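You operate a simulated robot arm through the tools that you are given. There is no shell and no other tool. Be economical: measure what you need, move in short steps, check, and stop when the job is done.

Carry out the task below with a simulated robot arm. There is one attempt and no reset: what you move stays moved.

TASK
Shut the plate reader down and put its plate on the orange pad of the rack.
Fine: close the empty drawer and switch the lamp off before the main switch; the other plates stay.
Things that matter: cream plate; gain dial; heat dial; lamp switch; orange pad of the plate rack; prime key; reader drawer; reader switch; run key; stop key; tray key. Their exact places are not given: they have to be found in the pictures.

Only the result counts: the job must be done as asked and must still hold three seconds after the hand-in. Knocking over, shifting, dropping, spilling or breaking anything else fails it.

THE ROBOT
A 6-joint arm with a two-finger parallel gripper on a trunk, on a base that drives. Base frame: it is fixed to the floor where the robot stands at the start and does not move with it; the origin is under the middle of the robot, x ahead of it, y to its left, z up. Units: cm, degrees, N and s.
With the tool pointing down near the work surface it reaches from about 10 to 74 cm from the robot's upright axis, wherever it stands. Its first joint turns from -166.0 to 166.0 degrees. Places, roughly: cream plate [50, 125, 100]; gain dial [50, 0, 100]; heat dial [50, -20, 100]; lamp switch [40, -30, 100]; orange pad of the plate rack [50, 120, 90]; prime key [40, -10, 100]; reader drawer [60, 40, 100]; reader switch [40, -40, 100]; run key [40, -10, 100]; stop key [40, -20, 100]; tray key [40, 0, 100]. Payload 3.91 kg.
The TCP is the grasp point between the finger pads, 3 cm short of the fingertips. In the tool frame z runs along the fingers and y along their closing line. The gripper opens to 11 cm. The fingers are 2 cm wide and 1 cm thick; the gripper's body (4.8 by 11.2 cm) begins 5.5 cm behind the TCP.
Orientation is that of the tool frame in the base frame, as a unit quaternion [x, y, z, w]. With the fingers straight down and closing along the base's y, the tool's x points along the base's -x, its y along +y and its z along -z.

THE INTERFACE
- The arm moves only by the tool jog_arm. Its argument "increments" is a list of rows, each a list of 7 numbers: the shift along the base's x, y, z in units of 30 mm (1.0 is 30 mm), then the turn, a rotation vector about the base's x, y, z in units of 4 degrees (1.0 is 4 degrees), then the finger opening in cm, from 0 to 11. In form: [[dx, dy, dz, wx, wy, wz, fingers], ...]. A call has 1 to 12 rows; each row shifts and turns the commanded pose from where the row before left it. A call with a number of a shift or a turn outside -1 to 1 is refused whole. Each row takes 0.2 s and may step no farther than 5 cm and 8.6 degrees from the row before; otherwise, or with a gripper value out of range, the whole call is refused. Where a pose cannot be reached the arm comes as near as it can. A force on the tool above 40 N (or 10 N above the force at the start of the call, whichever is more), or a blocked arm, ends the call early, and 0.2 s more pass. The fingers move at their own pace (about 4.5 cm/s each) and stop on an object; they squeeze with about 37 N. The grip force told is the motor's: it shows also when the fingers shut on nothing. Time passes only in rows, and 0.2 s behind the last, so rows that do not move let the fingers close. It gives the time, the measured TCP pose, the force on the tool (base axes), the opening and the grip force at its end, in the units of the frame above (readings bear some noise), with the torque about the TCP (base axes, N m) and any sound that the robot's microphone picked up.
- Cameras (640 x 400 px; columns grow to the right, rows downward): "scene" is now at [2.52, 14.36, 156.22]; the picture's right is [-0.13, -0.99, 0.00], its down [-0.67, 0.09, -0.74] and it looks along [0.73, -0.10, -0.67] (base axes); focal length 280 px, centre (320, 200). "wrist" rides on the gripper at [7.1, 2.2, -10.7] in the tool frame; the picture's right is [-0.29, 0.96, 0.00], its down [-0.76, -0.23, -0.61] and it looks along [-0.58, -0.18, 0.79] (tool axes); focal length 243 px, centre (320, 200).
- camera(camera): a new picture of that camera. No time passes.
- move_column(by): slides the trunk up (or, below 0, down) by that many cm; the arm and the scene camera ride with it, the base frame stays. It gives what a move gives, with no picture.
- roll_base(legs): drives the robot by 1 to 6 legs, each [ahead, left, turn to the left] in cm, cm and degrees, along the robot's own axes; the way and the turn of a leg run together, so that a leg with both is an arc; at most 150 cm and 180 degrees a leg. The arm and the cameras ride along, it lands a little off, and it stops where it bumps. It gives what a move gives.
- pan_tilt(pan, tilt): turns the head with the scene camera to pan (to the left, within 86 degrees either way) and tilt (down, from -29 to 69), counted from straight ahead of the robot. It gives what a move gives.
- locate(camera, pixels): for up to 12 pixels [column, row] of the newest picture of that camera ("zoom" is the newest enlarged one), the place [x, y, z] in the base frame of the surface seen there, good to about 0.2 cm. No time passes.
- close_up(camera, box): a new picture of the part [left, top, right, bottom] of that camera's present view, enlarged. No time passes.
- job_done(): hands the job in; it is judged then, once.

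Work in short steps. Measure before you move; look again where a grasp or a placing could have gone wrong, and mend it. You have 80 turns and 68 pictures in all, those below and enlarged ones among them. Open the gripper and draw the arm clear of the work before you hand the job in, unless the task says otherwise; then end with one line.

The tools are called after "Request:" as name(argument=value, ...) on one line, values as JSON. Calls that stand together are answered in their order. jog_arm: Moves the arm, as the interface text tells. Its arguments: {"type":"object","properties":{"increments":{"type":"array","items":{"type":"array","items":{"type":"number"}}}},"required":["increments"]} The other tools are called the same way: move_column (by) slides the trunk up or down; roll_base (legs) drives the base; pan_tilt (pan, tilt) turns the head that bears the scene camera; camera (camera) takes a picture; locate (camera, pixels) gives the place of the surface under pixels of a picture; close_up (camera, box) takes an enlarged picture of a part of a camera's view; job_done () hands the job in.

At the start:

```text
time_s: 0.0
tcp_pos: [35.41, -18.17, 130.04]
ee_rot: [0.0, 1.0, 0.0, 0.0]
ft_force: [-0.3, 0.4, 0.1]
wrist_torque: [0.01, 0.0, 0.04]
gripper_width: 10.98
grasp_force: 0.1
trunk travel left (down, up): [-52.5, 6.5]
robot x, y, heading: [-0.19, 0.12, 0.1]
head pan, tilt: [-7.6, 42.2]
```

scene: 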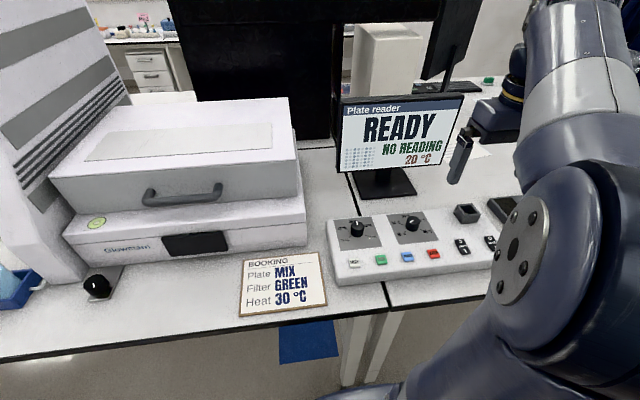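
wrist: 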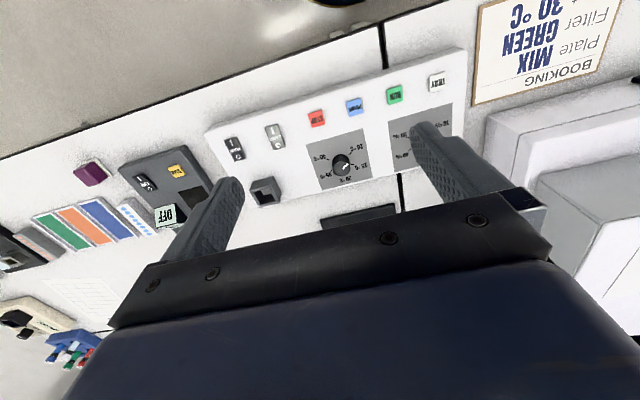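

The reader shows READY and 20 °C. I'll enlarge the panel and look to the left for the rack and plate.

Request:
close_up(camera="wrist", box=[110, 40, 480, 271])

Request:
close_up(camera="scene", box=[0, 60, 320, 340])

Request:
pan_tilt(pan=65, tilt=30)

Request:
camera(camera="scene")

```text
1.73 times, centred on (295, 156) of wrist
```

zoom: 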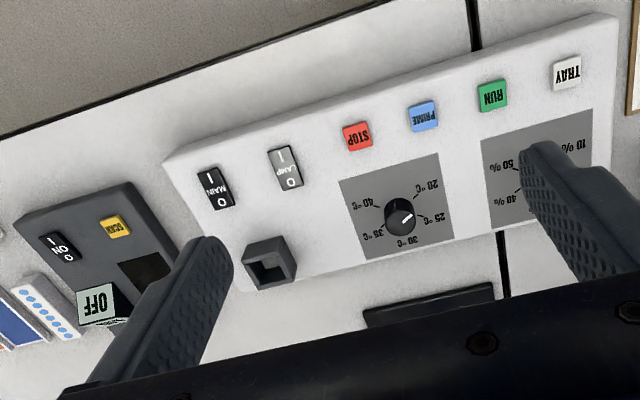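

```text
1.43 times, centred on (160, 200) of scene
```

zoom: 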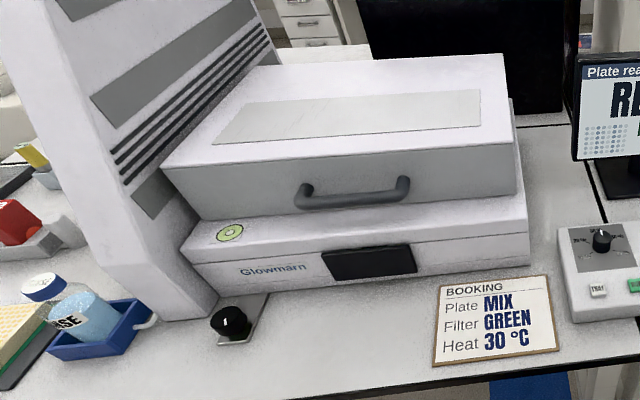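

```text
time_s: 1.4
tcp_pos: [35.35, -18.17, 130.15]
ee_rot: [0.0, 1.0, 0.0, 0.0]
ft_force: [-0.9, -0.3, 0.2]
wrist_torque: [-0.02, -0.02, -0.02]
gripper_width: 10.99
grasp_force: 0.0
trunk travel left (down, up): [-52.5, 6.5]
robot x, y, heading: [-0.01, 0.15, -0.2]
head pan, tilt: [65.0, 30.0]
```

```text
63 pictures are left
```

scene: 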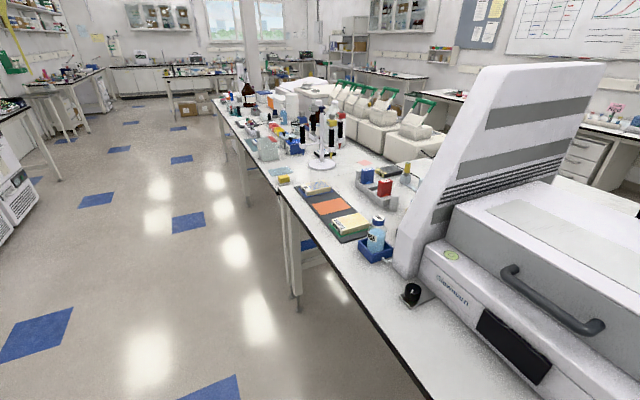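

The rack is near (335,210) with an orange pad; a cream-looking plate lies at (350,225). Enlarging it.

Request:
close_up(camera="scene", box=[260, 150, 460, 310])

Request:
locate(camera="scene", pixels=[[350, 223], [328, 205], [318, 190], [411, 293], [515, 340], [520, 300], [375, 255]])

```text
2.50 times, centred on (360, 230) of scene
```

zoom: 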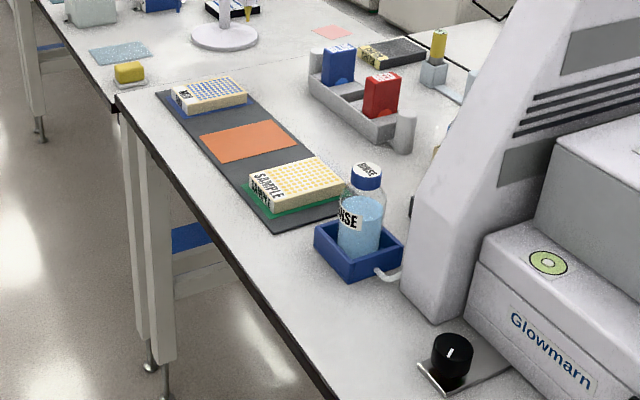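

```text
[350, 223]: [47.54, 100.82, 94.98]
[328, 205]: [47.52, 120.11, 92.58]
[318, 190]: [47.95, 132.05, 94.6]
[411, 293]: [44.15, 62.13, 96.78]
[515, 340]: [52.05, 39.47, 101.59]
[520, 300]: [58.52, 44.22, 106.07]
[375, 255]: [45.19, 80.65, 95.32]
```

The rack holds a SAMPLE plate (green pad) and MIX plate (blue pad); orange is empty. The reader's own plate must be in the drawer. I'll locate the keys and switches in a fresh wrist view.

Request:
camera(camera="wrist")

Request:
locate(camera="wrist", pixels=[[437, 82], [395, 95], [354, 106], [317, 118], [275, 137], [235, 149], [230, 141], [239, 157], [270, 130], [279, 145], [425, 60], [265, 190]])

Request:
close_up(camera="wrist", box=[200, 100, 360, 200])

```text
61 pictures are left
```

wrist: 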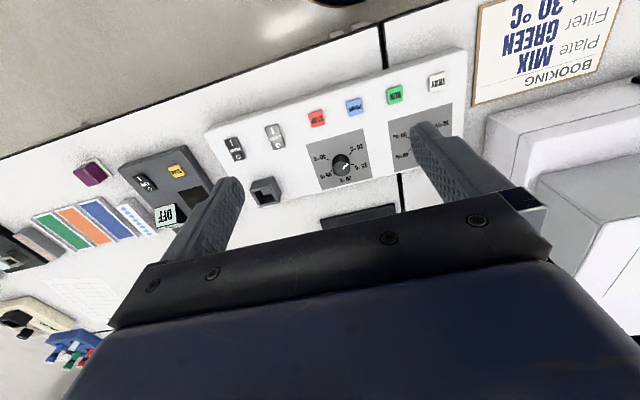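

```text
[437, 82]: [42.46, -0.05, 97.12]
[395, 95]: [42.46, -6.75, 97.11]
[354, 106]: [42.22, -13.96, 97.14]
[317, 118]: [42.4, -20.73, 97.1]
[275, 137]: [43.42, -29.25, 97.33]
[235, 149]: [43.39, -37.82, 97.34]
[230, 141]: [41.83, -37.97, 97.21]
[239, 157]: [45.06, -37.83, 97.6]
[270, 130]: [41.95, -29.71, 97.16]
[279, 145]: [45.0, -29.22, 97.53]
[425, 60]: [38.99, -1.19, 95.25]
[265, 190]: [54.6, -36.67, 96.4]
```

```text
4.00 times, centred on (280, 150) of wrist
```

zoom: 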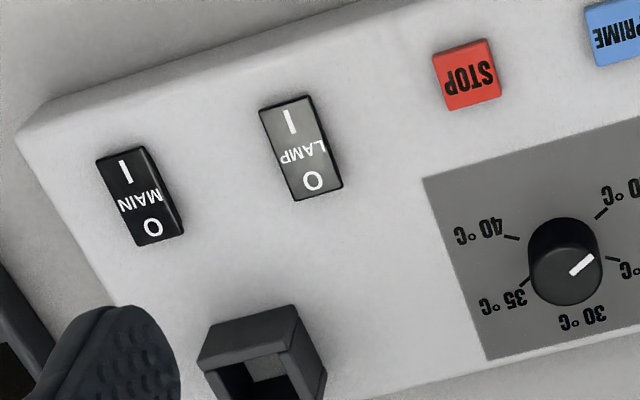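

Both rockers have the O end raised (on). I'll shut the fingers and move above TRAY (42.5, 0, 97.1).

Request:
jog_arm(increments=[[0.237, 0.604, -0.85, 0, 0, 0, 0], [0.237, 0.604, -0.85, 0, 0, 0, 0], [0.237, 0.604, -0.85, 0, 0, 0, 0], [0.237, 0.604, -0.85, 0, 0, 0, 0], [0.237, 0.604, -0.85, 0, 0, 0, 0], [0.237, 0.604, -0.85, 0, 0, 0, 0], [0.237, 0.604, -0.85, 0, 0, 0, 0], [0.237, 0.604, -0.85, 0, 0, 0, 0], [0.237, 0.604, -0.85, 0, 0, 0, 0], [0.237, 0.604, -0.85, 0, 0, 0, 0], [0, 0, -0.3, 0, 0, 0, 0], [0, 0, 0, 0, 0, 0, 0]])

Request:
camera(camera="wrist")

```text
time_s: 4.0
tcp_pos: [42.53, -0.05, 103.67]
ee_rot: [0.0, 1.0, 0.0, 0.0]
ft_force: [-0.6, -1.1, -0.9]
wrist_torque: [-0.02, 0.02, 0.01]
gripper_width: 0.0
grasp_force: 37.1
trunk travel left (down, up): [-52.5, 6.5]
robot x, y, heading: [-0.08, 0.32, 0.3]
head pan, tilt: [65.0, 30.0]
```

```text
59 pictures are left
```

wrist: 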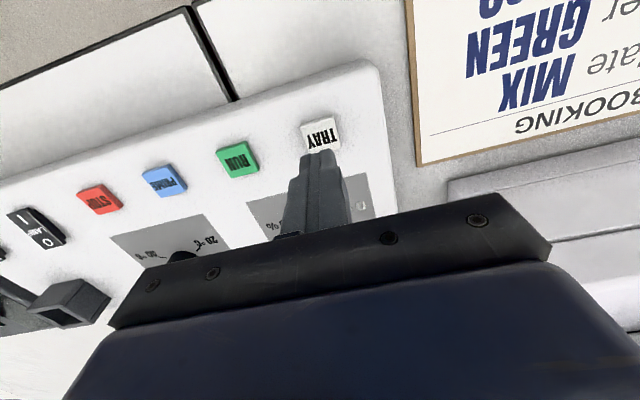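

The closed tips sit right above TRAY; pressing in small steps.

Request:
jog_arm(increments=[[0, 0, -0.6, 0, 0, 0, 0], [0, 0, -0.5, 0, 0, 0, 0], [0, 0, -0.1, 0, 0, 0, 0], [0, 0, -0.1, 0, 0, 0, 0], [0, 0, -0.05, 0, 0, 0, 0]])

```text
time_s: 5.2
tcp_pos: [42.39, -0.02, 99.66]
ee_rot: [0.0, 1.0, -0.001, 0.001]
ft_force: [-1.2, 0.9, 8.7]
wrist_torque: [-0.01, 0.04, -0.01]
gripper_width: 0.0
grasp_force: 36.4
trunk travel left (down, up): [-52.5, 6.5]
robot x, y, heading: [0.13, 0.12, 0.0]
head pan, tilt: [65.0, 30.0]
heard: click, click
```

Clicks heard with 8.7 N; lifting off and looking at the reader.

Request:
jog_arm(increments=[[0, 0, 0.3, 0, 0, 0, 0], [0, 0, 1, 0, 0, 0, 0], [0, 0, 1, 0, 0, 0, 0], [0, 0, 1, 0, 0, 0, 0], [0, 0, 1, 0, 0, 0, 0], [0, 0, 1, 0, 0, 0, 0]])

Request:
pan_tilt(pan=25, tilt=42)

Request:
camera(camera="scene")

```text
time_s: 6.6
tcp_pos: [42.46, -0.01, 115.55]
ee_rot: [0.0, 1.0, 0.0, -0.001]
ft_force: [0.4, 0.6, -0.2]
wrist_torque: [-0.01, -0.02, 0.01]
gripper_width: 0.0
grasp_force: 37.0
trunk travel left (down, up): [-52.5, 6.5]
robot x, y, heading: [0.25, 0.15, 0.0]
head pan, tilt: [65.0, 30.0]
```

```text
time_s: 7.7
tcp_pos: [42.45, -0.09, 115.56]
ee_rot: [-0.001, 1.0, -0.001, 0.0]
ft_force: [0.1, 0.3, -0.3]
wrist_torque: [0.0, -0.02, -0.01]
gripper_width: 0.01
grasp_force: 36.4
trunk travel left (down, up): [-52.5, 6.5]
robot x, y, heading: [0.33, 0.48, -0.2]
head pan, tilt: [25.0, 42.0]
```

```text
58 pictures are left
```

scene: 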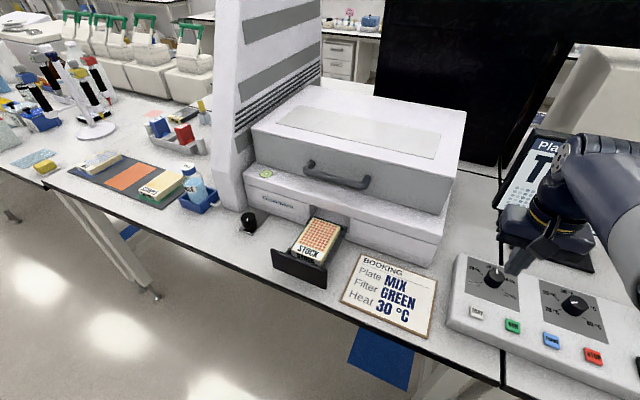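

The drawer came out with a STOCK plate. Measuring the plate and drawer.

Request:
close_up(camera="scene", box=[250, 190, 370, 290])

```text
4.00 times, centred on (310, 240) of scene
```

zoom: 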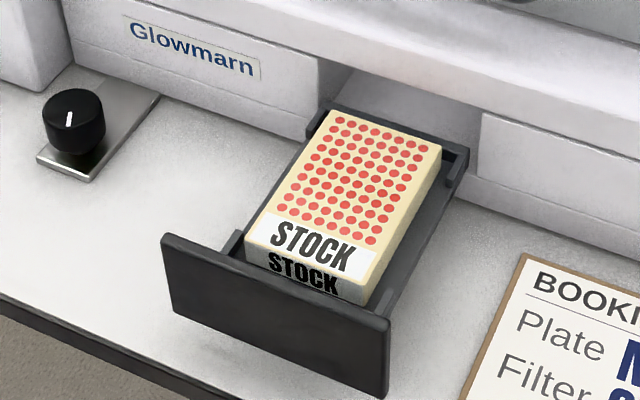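

Request:
locate(camera="zoom", pixels=[[332, 115], [438, 147], [250, 235], [370, 275], [340, 180], [362, 300], [165, 238], [388, 318], [400, 290], [240, 240], [455, 165], [312, 120]])

Request:
locate(camera="scene", pixels=[[130, 177], [105, 184], [125, 190], [155, 167], [135, 163], [163, 184], [182, 176], [160, 199], [138, 192], [96, 165], [335, 190], [345, 300]])

Request:
close_up(camera="scene", box=[60, 130, 220, 230])

```text
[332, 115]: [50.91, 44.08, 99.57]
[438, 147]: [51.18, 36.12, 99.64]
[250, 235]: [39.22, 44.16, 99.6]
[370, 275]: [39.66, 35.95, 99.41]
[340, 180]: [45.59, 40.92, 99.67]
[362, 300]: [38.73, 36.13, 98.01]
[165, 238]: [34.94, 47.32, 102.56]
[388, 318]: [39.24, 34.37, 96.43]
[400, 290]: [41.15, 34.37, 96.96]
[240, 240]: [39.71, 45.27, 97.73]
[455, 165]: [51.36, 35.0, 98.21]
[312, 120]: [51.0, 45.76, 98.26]
```

```text
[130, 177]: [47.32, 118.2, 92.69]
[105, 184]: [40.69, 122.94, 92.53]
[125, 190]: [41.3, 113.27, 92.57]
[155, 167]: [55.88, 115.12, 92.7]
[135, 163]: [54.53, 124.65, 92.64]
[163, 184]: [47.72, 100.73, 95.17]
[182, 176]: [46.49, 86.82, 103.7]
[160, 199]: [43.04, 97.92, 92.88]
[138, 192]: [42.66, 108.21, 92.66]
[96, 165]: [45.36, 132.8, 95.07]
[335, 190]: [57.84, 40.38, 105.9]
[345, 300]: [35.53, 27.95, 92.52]
```

```text
4.00 times, centred on (140, 180) of scene
```

zoom: 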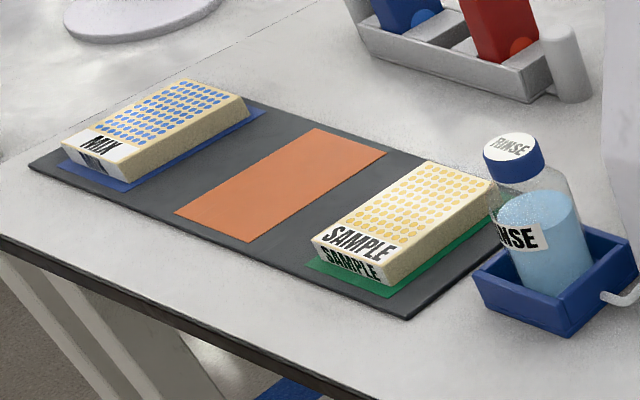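

Plate spans x 39.2–51.1, y 36–44.1, top 99.6. Now the orange pad corners and neighbours' edges.

Request:
locate(camera="zoom", pixels=[[318, 131], [384, 154], [246, 239], [179, 211], [313, 240], [428, 163], [396, 266], [248, 103], [185, 82], [118, 155], [492, 182], [526, 141]])

```text
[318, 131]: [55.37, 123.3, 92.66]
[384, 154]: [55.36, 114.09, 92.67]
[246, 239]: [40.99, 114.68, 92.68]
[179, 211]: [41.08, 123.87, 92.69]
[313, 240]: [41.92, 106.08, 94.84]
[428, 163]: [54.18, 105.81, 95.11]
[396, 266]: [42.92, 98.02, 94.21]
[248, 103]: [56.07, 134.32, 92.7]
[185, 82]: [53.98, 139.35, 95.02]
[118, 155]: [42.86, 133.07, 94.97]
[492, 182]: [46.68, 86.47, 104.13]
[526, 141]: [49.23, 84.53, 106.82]
```

Pad centre ≈ (48.2, 119.0), turned about -2°. Now moving over the plate at z ≈115 with open fingers.

Request:
jog_arm(increments=[[0.075, 1, 0, 0, 0, 0, 11], [0.075, 1, 0, 0, 0, 0, 11], [0.075, 1, 0, 0, 0, 0, 11], [0.075, 1, 0, 0, 0, 0, 11], [0.075, 1, 0, 0, 0, 0, 11], [0.075, 1, 0, 0, 0, 0, 11], [0.075, 1, 0, 0, 0, 0, 11], [0.075, 1, 0, 0, 0, 0, 11], [0.075, 1, 0, 0, 0, 0, 11], [0.075, 1, 0, 0, 0, 0, 11], [0.075, 1, 0, 0, 0, 0, 11], [0.075, 1, 0, 0, 0, 0, 11]])

Request:
jog_arm(increments=[[0, 1, 0, 0, 0, 0, 11], [0, 0.36, -0.7, 0, 0, 0, 11], [0, 0, -1, 0, 0, 0, 11], [0, 0, -0.8, 0, 0, 0, 11], [0, 0, 0, 0, 0, 0, 11]])

Request:
camera(camera="wrist")

Request:
camera(camera="scene")

```text
time_s: 10.3
tcp_pos: [45.11, 35.99, 115.49]
ee_rot: [0.001, 1.0, -0.001, 0.0]
ft_force: [0.7, -0.4, 0.4]
wrist_torque: [0.04, -0.02, -0.02]
gripper_width: 11.0
grasp_force: 0.1
trunk travel left (down, up): [-52.5, 6.5]
robot x, y, heading: [-0.03, -0.0, -0.2]
head pan, tilt: [25.0, 42.0]
```

```text
time_s: 11.5
tcp_pos: [45.11, 40.01, 107.97]
ee_rot: [0.0, 1.0, -0.001, 0.0]
ft_force: [0.2, 0.1, 0.6]
wrist_torque: [0.03, 0.05, -0.02]
gripper_width: 11.01
grasp_force: 0.1
trunk travel left (down, up): [-52.5, 6.5]
robot x, y, heading: [-0.01, 0.09, -0.1]
head pan, tilt: [25.0, 42.0]
```

```text
55 pictures are left
```

wrist: 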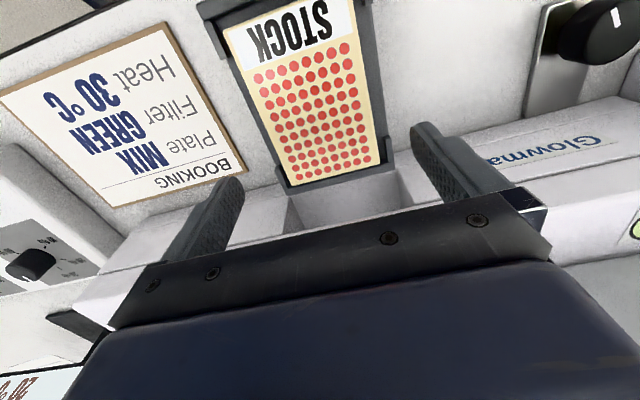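

```text
54 pictures are left
```

scene: 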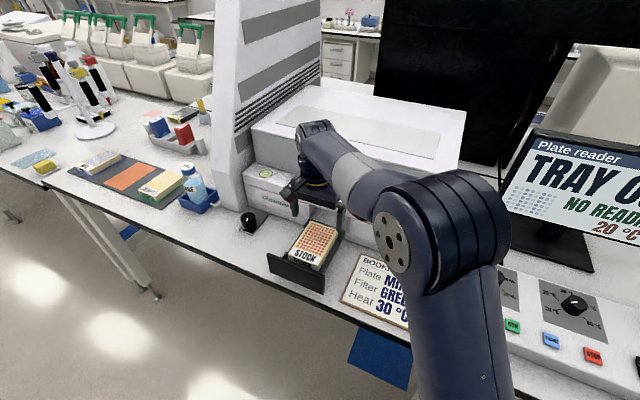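

Checking plate edges and drawer walls from the wrist view before descending.

Request:
locate(camera="wrist", pixels=[[224, 30], [350, 2], [290, 185], [386, 162], [278, 165], [392, 150], [216, 30], [368, 40], [305, 105], [268, 145], [388, 130], [256, 120]])

Request:
close_up(camera="wrist", box=[200, 0, 420, 200])

```text
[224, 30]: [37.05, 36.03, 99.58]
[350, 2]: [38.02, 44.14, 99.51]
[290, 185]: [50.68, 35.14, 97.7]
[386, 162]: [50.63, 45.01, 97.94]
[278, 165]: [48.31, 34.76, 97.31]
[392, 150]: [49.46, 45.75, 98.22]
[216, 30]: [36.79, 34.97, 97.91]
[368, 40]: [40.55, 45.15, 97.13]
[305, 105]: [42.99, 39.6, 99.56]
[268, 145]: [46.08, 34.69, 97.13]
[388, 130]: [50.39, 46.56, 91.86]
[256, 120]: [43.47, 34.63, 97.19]
```

```text
2.00 times, centred on (310, 100) of wrist
```

zoom: 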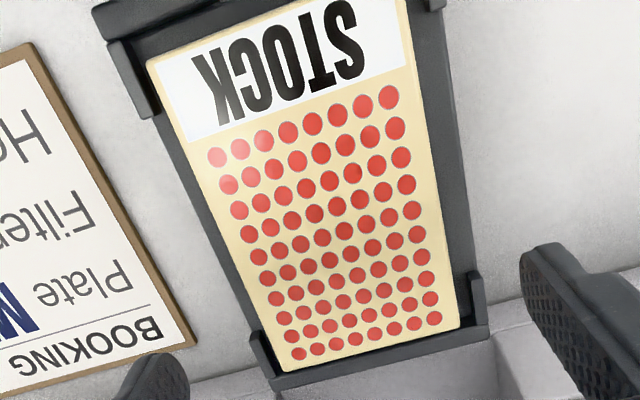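

The drawer has slid ~2 cm further out than earlier; measuring the plate's ends now.

Request:
locate(camera="zoom", pixels=[[284, 368], [458, 326], [150, 62], [404, 4], [298, 200], [470, 230], [215, 230]])

```text
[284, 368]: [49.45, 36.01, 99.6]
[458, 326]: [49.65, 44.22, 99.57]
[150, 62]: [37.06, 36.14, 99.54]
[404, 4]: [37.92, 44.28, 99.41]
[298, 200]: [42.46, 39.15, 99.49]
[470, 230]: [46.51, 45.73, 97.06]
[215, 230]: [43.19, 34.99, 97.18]
```

Plate centre is now (43.35, 40.1). Aligning, descending to TCP z≈101 (tips at 98.0) and closing.

Request:
jog_arm(increments=[[-0.58, 0.03, 0, 0, 0, 0, 11], [0, 0, -0.8, 0, 0, 0, 11], [0, 0, -0.8, 0, 0, 0, 11], [0, 0, -0.5, 0, 0, 0, 11], [0, 0, -0.22, 0, 0, 0, 11], [0, 0, 0, 0, 0, 0, 11]])

Request:
camera(camera="wrist")

```text
time_s: 12.9
tcp_pos: [43.3, 40.15, 101.02]
ee_rot: [0.0, 1.0, 0.001, 0.0]
ft_force: [-0.2, 0.9, -0.7]
wrist_torque: [0.02, -0.02, 0.01]
gripper_width: 11.0
grasp_force: 0.0
trunk travel left (down, up): [-52.5, 6.5]
robot x, y, heading: [0.15, -0.2, 0.2]
head pan, tilt: [25.0, 42.0]
```

```text
52 pictures are left
```

wrist: 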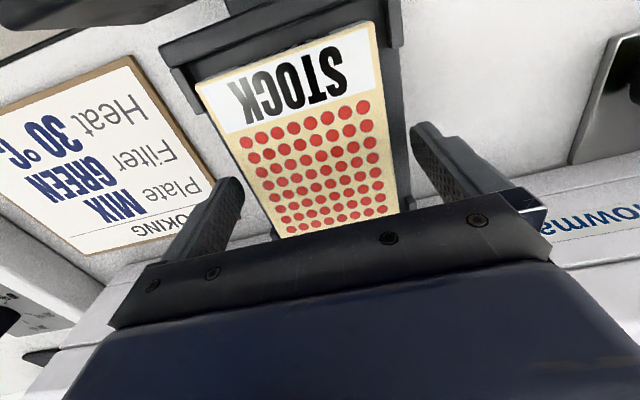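

Fingers straddle the plate evenly; closing.

Request:
jog_arm(increments=[[0, 0, 0, 0, 0, 0, 8.6], [0, 0, 0, 0, 0, 0, 7], [0, 0, 0, 0, 0, 0, 7], [0, 0, 0, 0, 0, 0, 7]])

```text
time_s: 13.9
tcp_pos: [43.26, 39.95, 101.08]
ee_rot: [0.0, 1.0, -0.001, -0.001]
ft_force: [-0.5, -1.0, 0.4]
wrist_torque: [-0.04, -0.06, 0.03]
gripper_width: 8.42
grasp_force: 37.1
trunk travel left (down, up): [-52.5, 6.5]
robot x, y, heading: [-0.1, -0.18, 0.0]
head pan, tilt: [25.0, 42.0]
```

Gripped at 8.4 cm wide. Lifting, then retracting towards the robot.

Request:
jog_arm(increments=[[0, 0, 0.3, 0, 0, 0, 7], [0, 0, 0.7, 0, 0, 0, 7], [0, 0, 1, 0, 0, 0, 7], [0, 0, 1, 0, 0, 0, 7], [0, 0, 1, 0, 0, 0, 7], [0, 0, 1, 0, 0, 0, 7], [-0.7, 0, 1, 0, 0, 0, 7], [-0.9, -0.5, 0.6, 0, 0, 0, 7], [-0.9, -1, 0.4, 0, 0, 0, 7], [0, -1, 0, 0, 0, 0, 7], [0, -1, 0, 0, 0, 0, 7], [0, -1, 0, 0, 0, 0, 7]])

Request:
camera(camera="scene")

```text
time_s: 16.5
tcp_pos: [35.86, 26.57, 122.1]
ee_rot: [0.0, 1.0, 0.0, 0.0]
ft_force: [0.0, -0.2, -2.0]
wrist_torque: [0.0, 0.03, -0.02]
gripper_width: 8.4
grasp_force: 37.3
trunk travel left (down, up): [-52.5, 6.5]
robot x, y, heading: [0.28, -0.03, 0.0]
head pan, tilt: [25.0, 42.0]
```

```text
51 pictures are left
```

scene: 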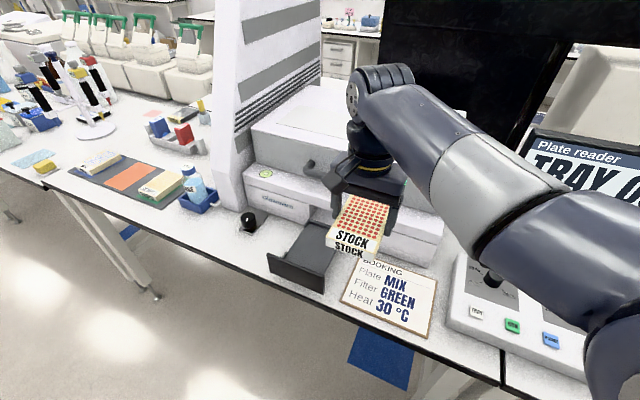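

Plate held level. Checking the tower's front before driving left.

Request:
locate(camera="scene", pixels=[[222, 180], [225, 100], [230, 40], [215, 150], [240, 10], [365, 80]])

```text
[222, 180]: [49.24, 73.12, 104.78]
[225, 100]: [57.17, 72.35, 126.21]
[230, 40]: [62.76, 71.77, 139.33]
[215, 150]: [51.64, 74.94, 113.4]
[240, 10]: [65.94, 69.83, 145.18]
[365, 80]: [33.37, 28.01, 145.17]
```

Tower front is x ≥ 49 (≥57 at carry height); the plate reaches only x≈42, so driving left 92 cm is clear.

Request:
roll_base(legs=[[0, 92, 0]])

Request:
pan_tilt(pan=20, tilt=48)

Request:
camera(camera="scene")

```text
time_s: 21.4
tcp_pos: [35.75, 119.02, 122.15]
ee_rot: [-0.001, 1.0, 0.0, 0.001]
ft_force: [0.1, 1.1, 0.0]
wrist_torque: [0.02, 0.02, -0.01]
gripper_width: 8.43
grasp_force: 37.2
trunk travel left (down, up): [-52.5, 6.5]
robot x, y, heading: [-0.27, 92.4, 0.4]
head pan, tilt: [25.0, 42.0]
```

```text
time_s: 22.0
tcp_pos: [35.73, 119.01, 122.1]
ee_rot: [0.0, 1.0, 0.0, 0.0]
ft_force: [-0.3, -0.6, -1.1]
wrist_torque: [-0.01, 0.0, 0.0]
gripper_width: 8.41
grasp_force: 37.0
trunk travel left (down, up): [-52.5, 6.5]
robot x, y, heading: [-0.04, 92.58, 0.1]
head pan, tilt: [20.0, 48.0]
```

```text
50 pictures are left
```

scene: 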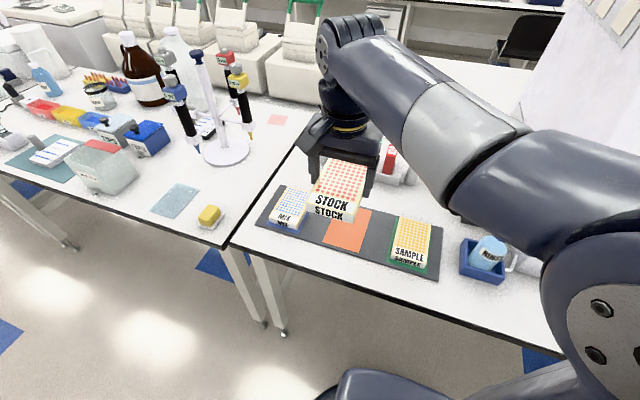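

Re-measuring the orange pad from here and the held plate.

Request:
close_up(camera="scene", box=[250, 150, 450, 280])

```text
3.08 times, centred on (350, 215) of scene
```

zoom: 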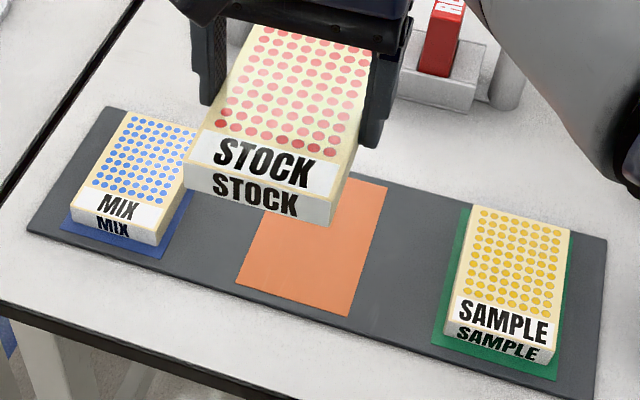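

Request:
locate(camera="zoom", pixels=[[238, 282], [348, 314], [386, 188], [367, 250], [250, 245], [186, 162], [334, 195], [450, 312], [170, 225], [188, 180], [468, 210], [185, 165]])

```text
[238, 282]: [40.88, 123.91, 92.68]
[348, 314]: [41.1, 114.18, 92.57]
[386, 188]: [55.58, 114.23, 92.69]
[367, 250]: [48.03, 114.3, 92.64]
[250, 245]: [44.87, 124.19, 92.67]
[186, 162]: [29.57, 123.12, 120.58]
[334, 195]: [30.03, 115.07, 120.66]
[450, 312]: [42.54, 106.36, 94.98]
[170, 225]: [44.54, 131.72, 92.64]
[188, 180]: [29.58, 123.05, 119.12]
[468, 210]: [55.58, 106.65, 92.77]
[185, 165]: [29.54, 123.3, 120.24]
```

Pad centre (48.25, 119.05); plate centre needs +12.2 in x, y already right. Moving over and down to just above.

Request:
jog_arm(increments=[[0.813, 0, -0.5, 0, 0, 0, 7], [0.813, 0, -0.5, 0, 0, 0, 7], [0.813, 0, -0.5, 0, 0, 0, 7], [0.813, 0, -0.5, 0, 0, 0, 7], [0.813, 0, -0.5, 0, 0, 0, 7], [0, 0, -1, 0, 0, 0, 7], [0, 0, -1, 0, 0, 0, 7], [0, 0, -1, 0, 0, 0, 7], [0, 0, -1, 0, 0, 0, 7], [0, 0, -0.9, 0, 0, 0, 7], [0, 0, -0.5, 0, 0, 0, 7], [0, 0, 0, 0, 0, 0, 7]])

Request:
close_up(camera="scene", box=[250, 150, 450, 280])

```text
time_s: 24.6
tcp_pos: [47.9, 118.95, 98.45]
ee_rot: [-0.001, 1.0, 0.0, 0.0]
ft_force: [0.0, -0.5, -2.2]
wrist_torque: [0.01, -0.01, 0.05]
gripper_width: 8.39
grasp_force: 37.1
trunk travel left (down, up): [-52.5, 6.5]
robot x, y, heading: [-0.06, 92.22, 0.3]
head pan, tilt: [20.0, 48.0]
```

```text
3.08 times, centred on (350, 215) of scene
```

zoom: 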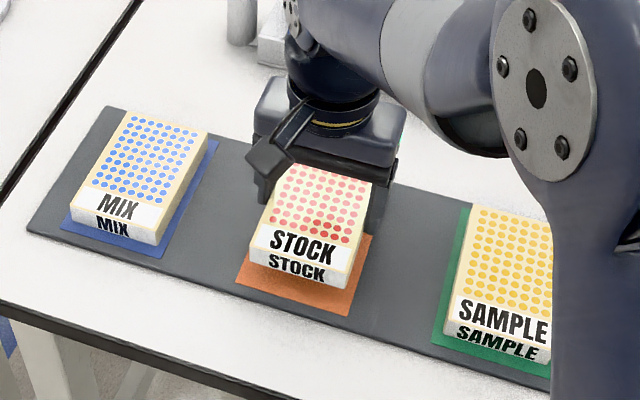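

Well centred, ~1.8 cm above. Lowering slowly to contact.

Request:
jog_arm(increments=[[0, 0.03, -0.3, 0, 0, 0, 7], [0, 0, -0.15, 0, 0, 0, 7], [0, 0, -0.08, 0, 0, 0, 7], [0, 0, -0.05, 0, 0, 0, 7], [0, 0, 0, 0, 0, 0, 7]])

```text
time_s: 25.8
tcp_pos: [47.81, 119.21, 96.8]
ee_rot: [-0.001, 1.0, 0.001, 0.0]
ft_force: [0.0, 0.6, -0.4]
wrist_torque: [0.02, -0.02, 0.03]
gripper_width: 8.42
grasp_force: 37.0
trunk travel left (down, up): [-52.5, 6.5]
robot x, y, heading: [-0.02, 92.0, -0.1]
head pan, tilt: [20.0, 48.0]
```

Request:
jog_arm(increments=[[0, 0, -0.03, 0, 0, 0, 7], [0, 0, -0.03, 0, 0, 0, 7], [0, 0, -0.02, 0, 0, 0, 7], [0, 0, 0, 0, 0, 0, 7]])

Request:
close_up(camera="scene", box=[310, 190, 390, 260])

```text
time_s: 26.8
tcp_pos: [47.9, 119.28, 96.36]
ee_rot: [-0.001, 1.0, 0.0, 0.0]
ft_force: [-0.7, -0.5, -0.6]
wrist_torque: [-0.04, 0.02, -0.01]
gripper_width: 8.4
grasp_force: 36.3
trunk travel left (down, up): [-52.5, 6.5]
robot x, y, heading: [-0.2, 92.72, -0.0]
head pan, tilt: [20.0, 48.0]
```

```text
5.71 times, centred on (350, 225) of scene
```

zoom: 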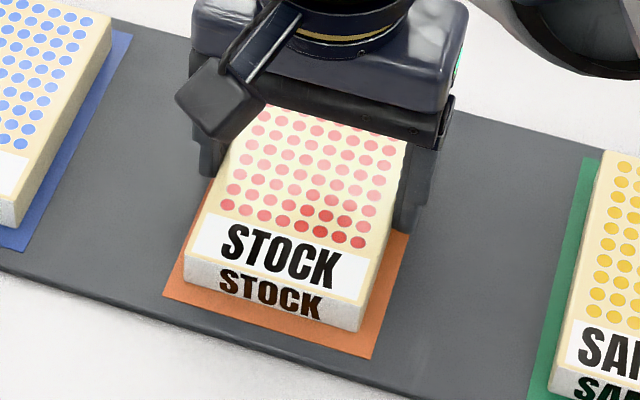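

No contact force yet; measuring the plate top height.

Request:
locate(camera="zoom", pixels=[[280, 255], [290, 200], [205, 215], [360, 298], [184, 282], [355, 328], [168, 292], [373, 355], [405, 240], [64, 120]])

Request:
jog_arm(increments=[[0, 0, -0.04, 0, 0, 0, 7], [0, 0, -0.04, 0, 0, 0, 7], [0, 0, 0, 0, 0, 0, 7]])

```text
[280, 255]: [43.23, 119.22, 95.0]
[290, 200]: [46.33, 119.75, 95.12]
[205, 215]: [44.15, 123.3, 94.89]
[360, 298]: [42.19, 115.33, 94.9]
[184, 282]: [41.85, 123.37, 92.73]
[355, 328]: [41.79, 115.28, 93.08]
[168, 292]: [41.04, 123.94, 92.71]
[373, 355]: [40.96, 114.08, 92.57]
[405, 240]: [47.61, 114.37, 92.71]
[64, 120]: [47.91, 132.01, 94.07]
```

```text
time_s: 27.6
tcp_pos: [47.92, 119.13, 96.47]
ee_rot: [-0.001, 1.0, 0.001, 0.003]
ft_force: [-0.2, -0.3, 21.7]
wrist_torque: [-0.43, 0.71, 0.01]
gripper_width: 8.44
grasp_force: 37.2
trunk travel left (down, up): [-52.5, 6.5]
robot x, y, heading: [0.04, 92.45, 0.2]
head pan, tilt: [20.0, 48.0]
```

Contact at 21.7 N: the plate is seated. Easing slightly, then opening.

Request:
jog_arm(increments=[[0, 0, 0.05, 0, 0, 0, 7], [0, 0, 0, 0, 0, 0, 9], [0, 0, 0, 0, 0, 0, 11], [0, 0, 0, 0, 0, 0, 11], [0, 0, 0, 0, 0, 0, 11]])

Request:
jog_arm(increments=[[0, 0, 0.3, 0, 0, 0, 11], [0, 0, 0.7, 0, 0, 0, 11], [0, 0, 1, 0, 0, 0, 11], [0, 0, 1, 0, 0, 0, 11], [0, 0, 1, 0, 0, 0, 11], [0, 0, 1, 0, 0, 0, 11], [-0.7, 0, 1, 0, 0, 0, 11], [-0.9, 0, 1, 0, 0, 0, 11], [-0.9, -0.3, 1, 0, 0, 0, 11], [-0.9, -0.8, 0.5, 0, 0, 0, 11], [-0.6, -1, 0, 0, 0, 0, 11], [0, -1, 0, 0, 0, 0, 11]])

Request:
close_up(camera="scene", box=[250, 150, 450, 280])

```text
time_s: 28.8
tcp_pos: [47.96, 119.11, 96.32]
ee_rot: [-0.001, 1.0, 0.0, 0.0]
ft_force: [-1.5, 0.5, 0.1]
wrist_torque: [0.05, 0.0, -0.02]
gripper_width: 11.01
grasp_force: 0.0
trunk travel left (down, up): [-52.5, 6.5]
robot x, y, heading: [0.12, 91.94, 0.1]
head pan, tilt: [20.0, 48.0]
```

```text
time_s: 31.4
tcp_pos: [35.68, 109.84, 121.77]
ee_rot: [-0.002, 1.0, -0.001, 0.0]
ft_force: [0.2, -0.5, 0.3]
wrist_torque: [0.01, 0.03, 0.02]
gripper_width: 11.01
grasp_force: 0.0
trunk travel left (down, up): [-52.5, 6.5]
robot x, y, heading: [-0.04, 92.15, 0.0]
head pan, tilt: [20.0, 48.0]
```

```text
3.08 times, centred on (350, 215) of scene
```

zoom: 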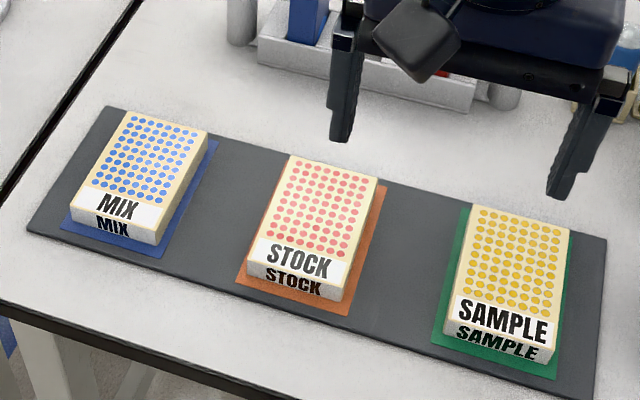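

STOCK sits on the orange pad. Driving back right with the arm retracted.

Request:
roll_base(legs=[[0, -92, 0]])

Request:
camera(camera="wrist")

```text
time_s: 36.2
tcp_pos: [35.84, 18.17, 121.91]
ee_rot: [0.001, 1.0, 0.0, 0.0]
ft_force: [-0.4, -0.1, -0.6]
wrist_torque: [0.0, -0.01, 0.02]
gripper_width: 11.0
grasp_force: 0.1
trunk travel left (down, up): [-52.5, 6.5]
robot x, y, heading: [0.05, 0.55, 0.1]
head pan, tilt: [20.0, 48.0]
```

```text
45 pictures are left
```

wrist: 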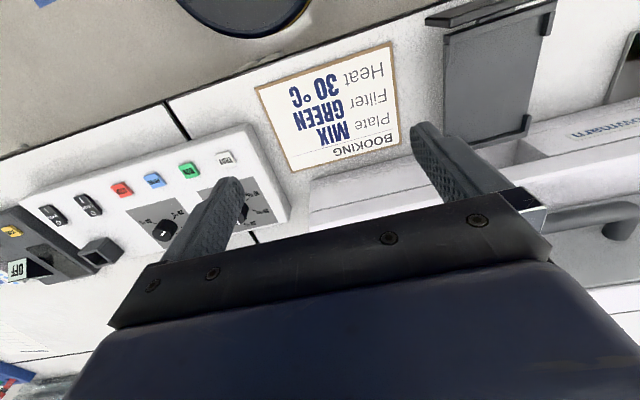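

Checking TRAY at (225,158) and switches again after the drive.

Request:
locate(camera="wrist", pixels=[[225, 158], [189, 170], [89, 206], [52, 215]])

Request:
jog_arm(increments=[[0.37, -1, 0, 0, 0, 0, 0], [0.37, -1, -0.5, 0, 0, 0, 0], [0.37, -1, -0.7, 0, 0, 0, 0], [0.37, -1, -0.9, 0, 0, 0, 0], [0.37, -1, -0.9, 0, 0, 0, 0], [0.36, -1, -0.9, 0, 0, 0, 0], [0, 0, -0.9, 0, 0, 0, 0], [0, 0, -0.9, 0, 0, 0, 0], [0, 0, 0, 0, 0, 0, 0]])

```text
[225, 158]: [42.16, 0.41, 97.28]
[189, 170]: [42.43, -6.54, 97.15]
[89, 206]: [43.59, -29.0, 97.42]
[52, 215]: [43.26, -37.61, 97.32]
```

```text
time_s: 38.2
tcp_pos: [42.44, 0.16, 104.83]
ee_rot: [0.0, 1.0, 0.0, 0.0]
ft_force: [-0.3, 0.3, 0.6]
wrist_torque: [0.0, -0.01, -0.04]
gripper_width: 0.0
grasp_force: 36.6
trunk travel left (down, up): [-52.5, 6.5]
robot x, y, heading: [-0.14, 0.86, 0.1]
head pan, tilt: [20.0, 48.0]
```

Positioned over TRAY; pressing to close the drawer.

Request:
jog_arm(increments=[[0, 0, -0.9, 0, 0, 0, 0], [0, 0, -0.55, 0, 0, 0, 0], [0, 0, -0.12, 0, 0, 0, 0], [0, 0, -0.08, 0, 0, 0, 0], [0, 0, -0.06, 0, 0, 0, 0]])

Request:
jog_arm(increments=[[0, 0, 0.3, 0, 0, 0, 0], [0, 0, 1, 0, 0, 0, 0], [0, -0.7, 1, 0, 0, 0, 0], [0, -1, 0.7, 0, 0, 0, 0], [0, -1, 0, 0, 0, 0, 0], [0, 0, 0, 0, 0, 0, 0], [0, 0, 0, 0, 0, 0, 0], [0, 0, 0, 0, 0, 0, 0]])

Request:
camera(camera="scene")

```text
time_s: 39.4
tcp_pos: [42.45, 0.12, 99.73]
ee_rot: [0.001, 1.0, 0.0, 0.0]
ft_force: [-0.5, -0.6, 8.5]
wrist_torque: [-0.02, 0.06, -0.02]
gripper_width: 0.0
grasp_force: 37.2
trunk travel left (down, up): [-52.5, 6.5]
robot x, y, heading: [-0.1, 0.77, -0.1]
head pan, tilt: [20.0, 48.0]
heard: click
```

```text
time_s: 41.2
tcp_pos: [42.42, -7.73, 108.65]
ee_rot: [0.0, 1.0, 0.0, 0.001]
ft_force: [-0.5, 0.2, 0.4]
wrist_torque: [0.0, 0.02, 0.01]
gripper_width: 0.02
grasp_force: 37.3
trunk travel left (down, up): [-52.5, 6.5]
robot x, y, heading: [0.27, 0.64, -0.1]
head pan, tilt: [20.0, 48.0]
```

```text
44 pictures are left
```

scene: 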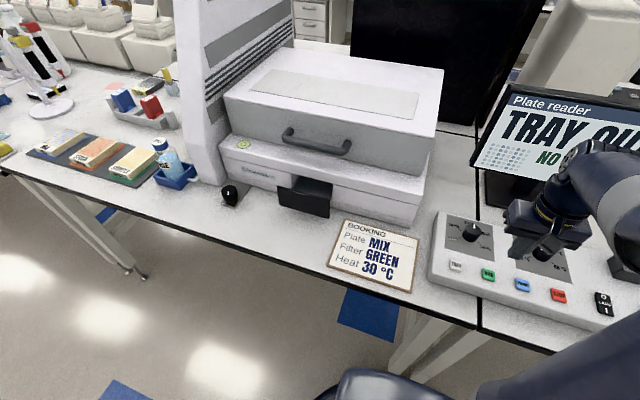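

The drawer is sliding in. Moving over the lamp rocker's O end (45, -29.3) while it closes.

Request:
jog_arm(increments=[[0.1, -0.9, 0, 0, 0, 0, 0], [0.1, -0.9, 0, 0, 0, 0, 0], [0.1, -0.9, 0, 0, 0, 0, 0], [0.1, -0.9, 0, 0, 0, 0, 0], [0.1, -0.9, 0, 0, 0, 0, 0], [0.1, -0.9, 0, 0, 0, 0, 0], [0.1, -0.9, 0, 0, 0, 0, 0], [0.13, -0.9, -0.5, 0, 0, 0, 0], [0, 0, -0.8, 0, 0, 0, 0], [0, 0, 0, 0, 0, 0, 0]])

Request:
camera(camera="scene")

Request:
camera(camera="wrist")

```text
time_s: 43.4
tcp_pos: [45.19, -29.44, 104.78]
ee_rot: [0.0, 1.0, -0.001, 0.001]
ft_force: [0.3, -0.5, 0.3]
wrist_torque: [0.01, -0.02, 0.03]
gripper_width: 0.01
grasp_force: 36.9
trunk travel left (down, up): [-52.5, 6.5]
robot x, y, heading: [-0.03, 0.42, -0.1]
head pan, tilt: [20.0, 48.0]
```

```text
43 pictures are left
```

scene: 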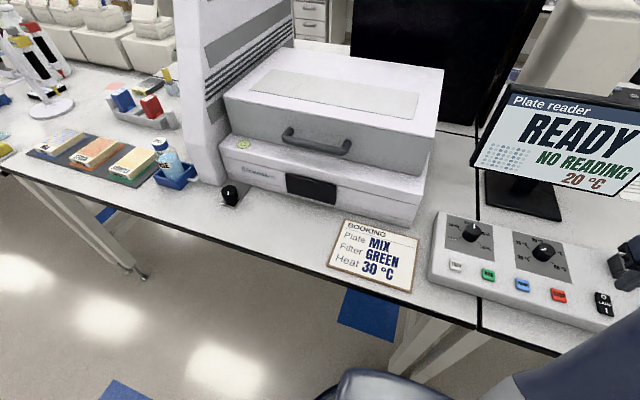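

```text
42 pictures are left
```

wrist: 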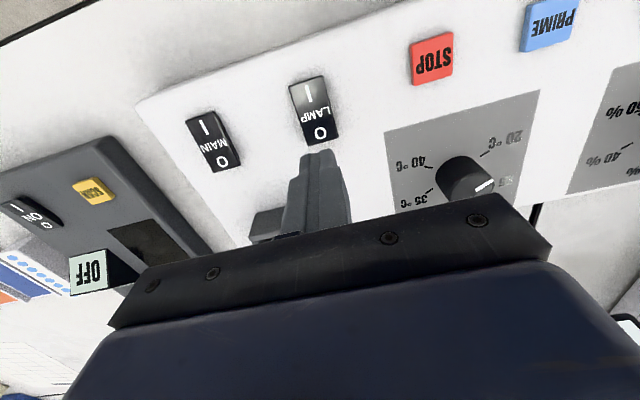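

Drawer shut, screen READY. Pinning the lamp rocker's ends and the main's exactly.

Request:
locate(camera="wrist", pixels=[[319, 132], [327, 144], [305, 81], [221, 159], [227, 170], [200, 119], [350, 130]])

```text
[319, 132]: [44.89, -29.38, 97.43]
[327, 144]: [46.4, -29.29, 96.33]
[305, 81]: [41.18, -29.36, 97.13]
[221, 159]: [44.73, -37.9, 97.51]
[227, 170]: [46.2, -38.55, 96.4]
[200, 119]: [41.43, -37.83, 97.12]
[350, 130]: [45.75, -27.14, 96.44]
```

Pressing the lamp O end gently.

Request:
jog_arm(increments=[[-0.08, 0.02, -0.9, 0, 0, 0, 0], [0, 0, -0.37, 0, 0, 0, 0], [0, 0, -0.08, 0, 0, 0, 0], [0, 0, -0.08, 0, 0, 0, 0], [0, 0, -0.06, 0, 0, 0, 0], [0, 0, -0.05, 0, 0, 0, 0]])

```text
time_s: 44.8
tcp_pos: [44.79, -29.35, 100.42]
ee_rot: [0.0, 1.0, -0.002, 0.002]
ft_force: [2.4, -0.9, 20.8]
wrist_torque: [0.02, 0.13, 0.19]
gripper_width: 0.02
grasp_force: 37.2
trunk travel left (down, up): [-52.5, 6.5]
robot x, y, heading: [0.04, 0.63, -0.1]
head pan, tilt: [20.0, 48.0]
```

20.8 N without click; pressing a bit further.

Request:
jog_arm(increments=[[0, 0, -0.04, 0, 0, 0, 0], [0, 0, -0.04, 0, 0, 0, 0], [0, 0, -0.04, 0, 0, 0, 0]])

```text
time_s: 45.4
tcp_pos: [44.86, -29.46, 100.35]
ee_rot: [-0.001, 1.0, -0.004, 0.003]
ft_force: [-1.8, 1.9, 12.7]
wrist_torque: [0.1, 0.19, 0.02]
gripper_width: 0.0
grasp_force: 37.0
trunk travel left (down, up): [-52.5, 6.5]
robot x, y, heading: [0.46, 0.66, -0.0]
head pan, tilt: [20.0, 48.0]
stopped in row 2: the force on the tool passed its limit (the readings are from after the stop); the commanded pose is now the measured one
```

Limit hit with no click; lifting to look at the rocker.

Request:
jog_arm(increments=[[0, 0, 0.3, 0, 0, 0, 0], [0, 0, 1, 0, 0, 0, 0], [0, 0, 0.5, 0, 0, 0, 0]])

Request:
close_up(camera="wrist", box=[150, 40, 390, 190])

```text
time_s: 46.2
tcp_pos: [44.93, -29.46, 105.69]
ee_rot: [-0.001, 1.0, -0.002, 0.003]
ft_force: [-0.5, 1.0, -0.3]
wrist_torque: [-0.02, -0.01, 0.02]
gripper_width: 0.02
grasp_force: 36.6
trunk travel left (down, up): [-52.5, 6.5]
robot x, y, heading: [0.42, 0.92, 0.0]
head pan, tilt: [20.0, 48.0]
```

```text
2.67 times, centred on (270, 115) of wrist
```

zoom: 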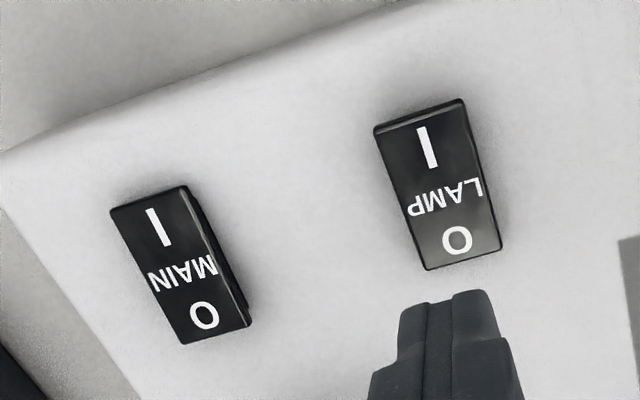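

Comparing heights at both ends of each rocker.

Request:
locate(camera="zoom", pixels=[[400, 125], [420, 118], [445, 105], [440, 255], [470, 255], [480, 235], [430, 190], [135, 215], [165, 205], [190, 330], [220, 322], [178, 265]])

Request:
close_up(camera="scene", box=[540, 230, 640, 330])

```text
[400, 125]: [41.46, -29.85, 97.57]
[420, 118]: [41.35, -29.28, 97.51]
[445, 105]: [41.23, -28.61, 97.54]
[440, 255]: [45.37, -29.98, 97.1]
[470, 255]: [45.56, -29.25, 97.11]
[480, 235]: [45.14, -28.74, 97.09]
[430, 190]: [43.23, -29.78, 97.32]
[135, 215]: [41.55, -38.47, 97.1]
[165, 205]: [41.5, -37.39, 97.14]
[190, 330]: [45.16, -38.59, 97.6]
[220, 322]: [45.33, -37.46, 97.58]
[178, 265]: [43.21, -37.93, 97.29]
```

```text
4.00 times, centred on (590, 280) of scene
```

zoom: 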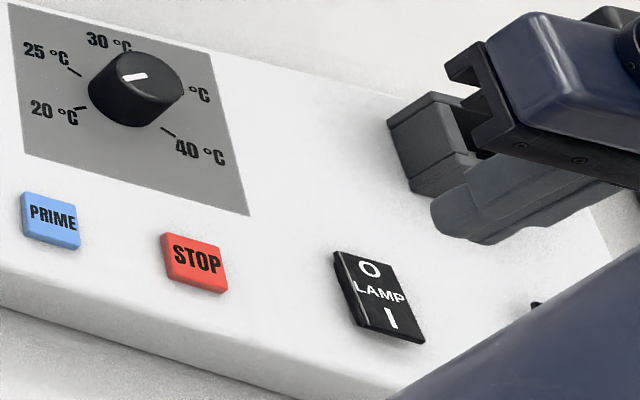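

Lamp flipped: I end now 97.55, O end 97.1 (off). Now MAIN, at (45, -37.9), the same way.

Request:
jog_arm(increments=[[0, -1, 0, 0, 0, 0, 0], [0, -1, 0, 0, 0, 0, 0], [0, -0.82, 0, 0, 0, 0, 0], [0, 0, -0.9, 0, 0, 0, 0], [0, 0, -0.62, 0, 0, 0, 0], [0, 0, -0.1, 0, 0, 0, 0], [0, 0, -0.06, 0, 0, 0, 0], [0, 0, -0.05, 0, 0, 0, 0], [0, 0, -0.05, 0, 0, 0, 0]])

```text
time_s: 48.2
tcp_pos: [44.94, -37.96, 100.29]
ee_rot: [-0.001, 1.0, -0.003, 0.002]
ft_force: [0.2, 1.0, 7.8]
wrist_torque: [0.03, 0.07, 0.07]
gripper_width: 0.0
grasp_force: 37.0
trunk travel left (down, up): [-52.5, 6.5]
robot x, y, heading: [0.17, 0.86, -0.1]
head pan, tilt: [20.0, 48.0]
```

Request:
jog_arm(increments=[[0, 0, -0.04, 0, 0, 0, 0], [0, 0, -0.04, 0, 0, 0, 0]])

Request:
jog_arm(increments=[[0, 0, 0.3, 0, 0, 0, 0], [0, 0, 1, 0, 0, 0, 0], [0, 0, 0.5, 0, 0, 0, 0]])

Request:
close_up(camera="wrist", box=[260, 0, 460, 150])

Request:
camera(camera="scene")

```text
time_s: 48.8
tcp_pos: [44.87, -38.05, 100.33]
ee_rot: [-0.001, 1.0, -0.004, 0.006]
ft_force: [1.6, 0.8, 28.8]
wrist_torque: [0.08, 0.23, 0.25]
gripper_width: 0.01
grasp_force: 37.7
trunk travel left (down, up): [-52.5, 6.5]
robot x, y, heading: [-0.37, 0.74, 0.1]
head pan, tilt: [20.0, 48.0]
```

```text
time_s: 49.6
tcp_pos: [44.87, -38.06, 105.39]
ee_rot: [0.0, 1.0, -0.003, 0.003]
ft_force: [0.3, -0.8, 0.2]
wrist_torque: [0.0, 0.0, 0.0]
gripper_width: 0.02
grasp_force: 36.9
trunk travel left (down, up): [-52.5, 6.5]
robot x, y, heading: [0.1, 0.43, 0.1]
head pan, tilt: [20.0, 48.0]
```

```text
2.67 times, centred on (360, 75) of wrist
```

zoom: 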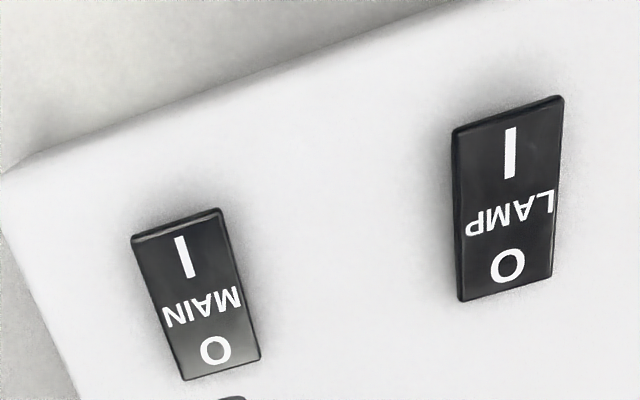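

```text
38 pictures are left
```

scene: 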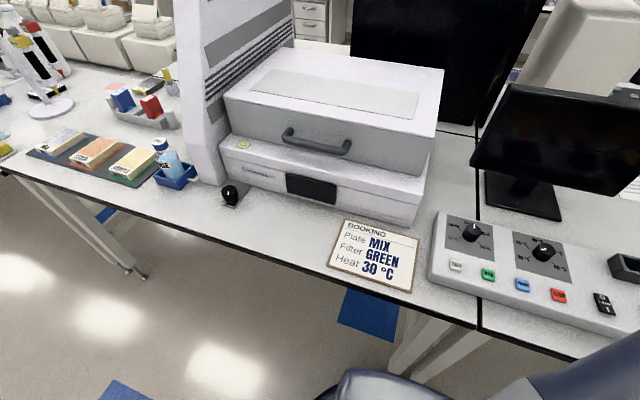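

Screen is dark, both rockers at O, drawer shut, STOCK on orange. Raising the arm clear and opening the gripper.

Request:
jog_arm(increments=[[0, 0, 1, 0, 0, 0, 0], [0, 0, 1, 0, 0, 0, 0], [-0.3, 0, 1, 0, 0, 0, 0], [-0.5, 0.3, 1, 0, 0, 0, 0], [-0.5, 0.5, 1, 0, 0, 0, 0], [-0.5, 0.5, 1, 0, 0, 0, 11], [-0.5, 0.5, 1, 0, 0, 0, 11], [0, 0, 0, 0, 0, 0, 11], [0, 0, 0, 0, 0, 0, 11], [0, 0, 0, 0, 0, 0, 11]])

Request:
close_up(camera="scene", box=[0, 100, 200, 225])

```text
time_s: 51.8
tcp_pos: [37.86, -32.63, 126.54]
ee_rot: [-0.001, 1.0, -0.003, 0.003]
ft_force: [0.2, -0.4, -0.1]
wrist_torque: [0.02, 0.02, 0.0]
gripper_width: 10.42
grasp_force: 0.0
trunk travel left (down, up): [-52.5, 6.5]
robot x, y, heading: [-0.31, 0.42, -0.1]
head pan, tilt: [20.0, 48.0]
```

```text
3.20 times, centred on (100, 162) of scene
```

zoom: 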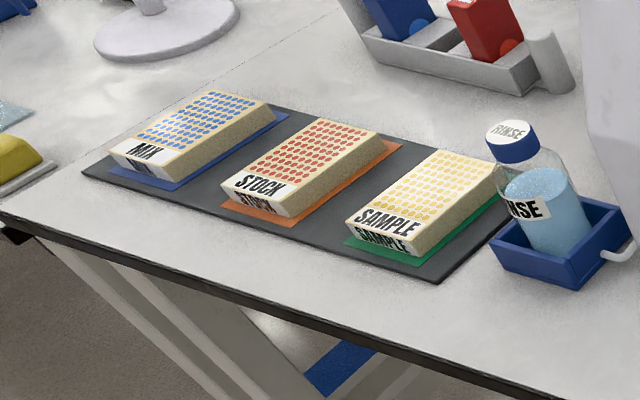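

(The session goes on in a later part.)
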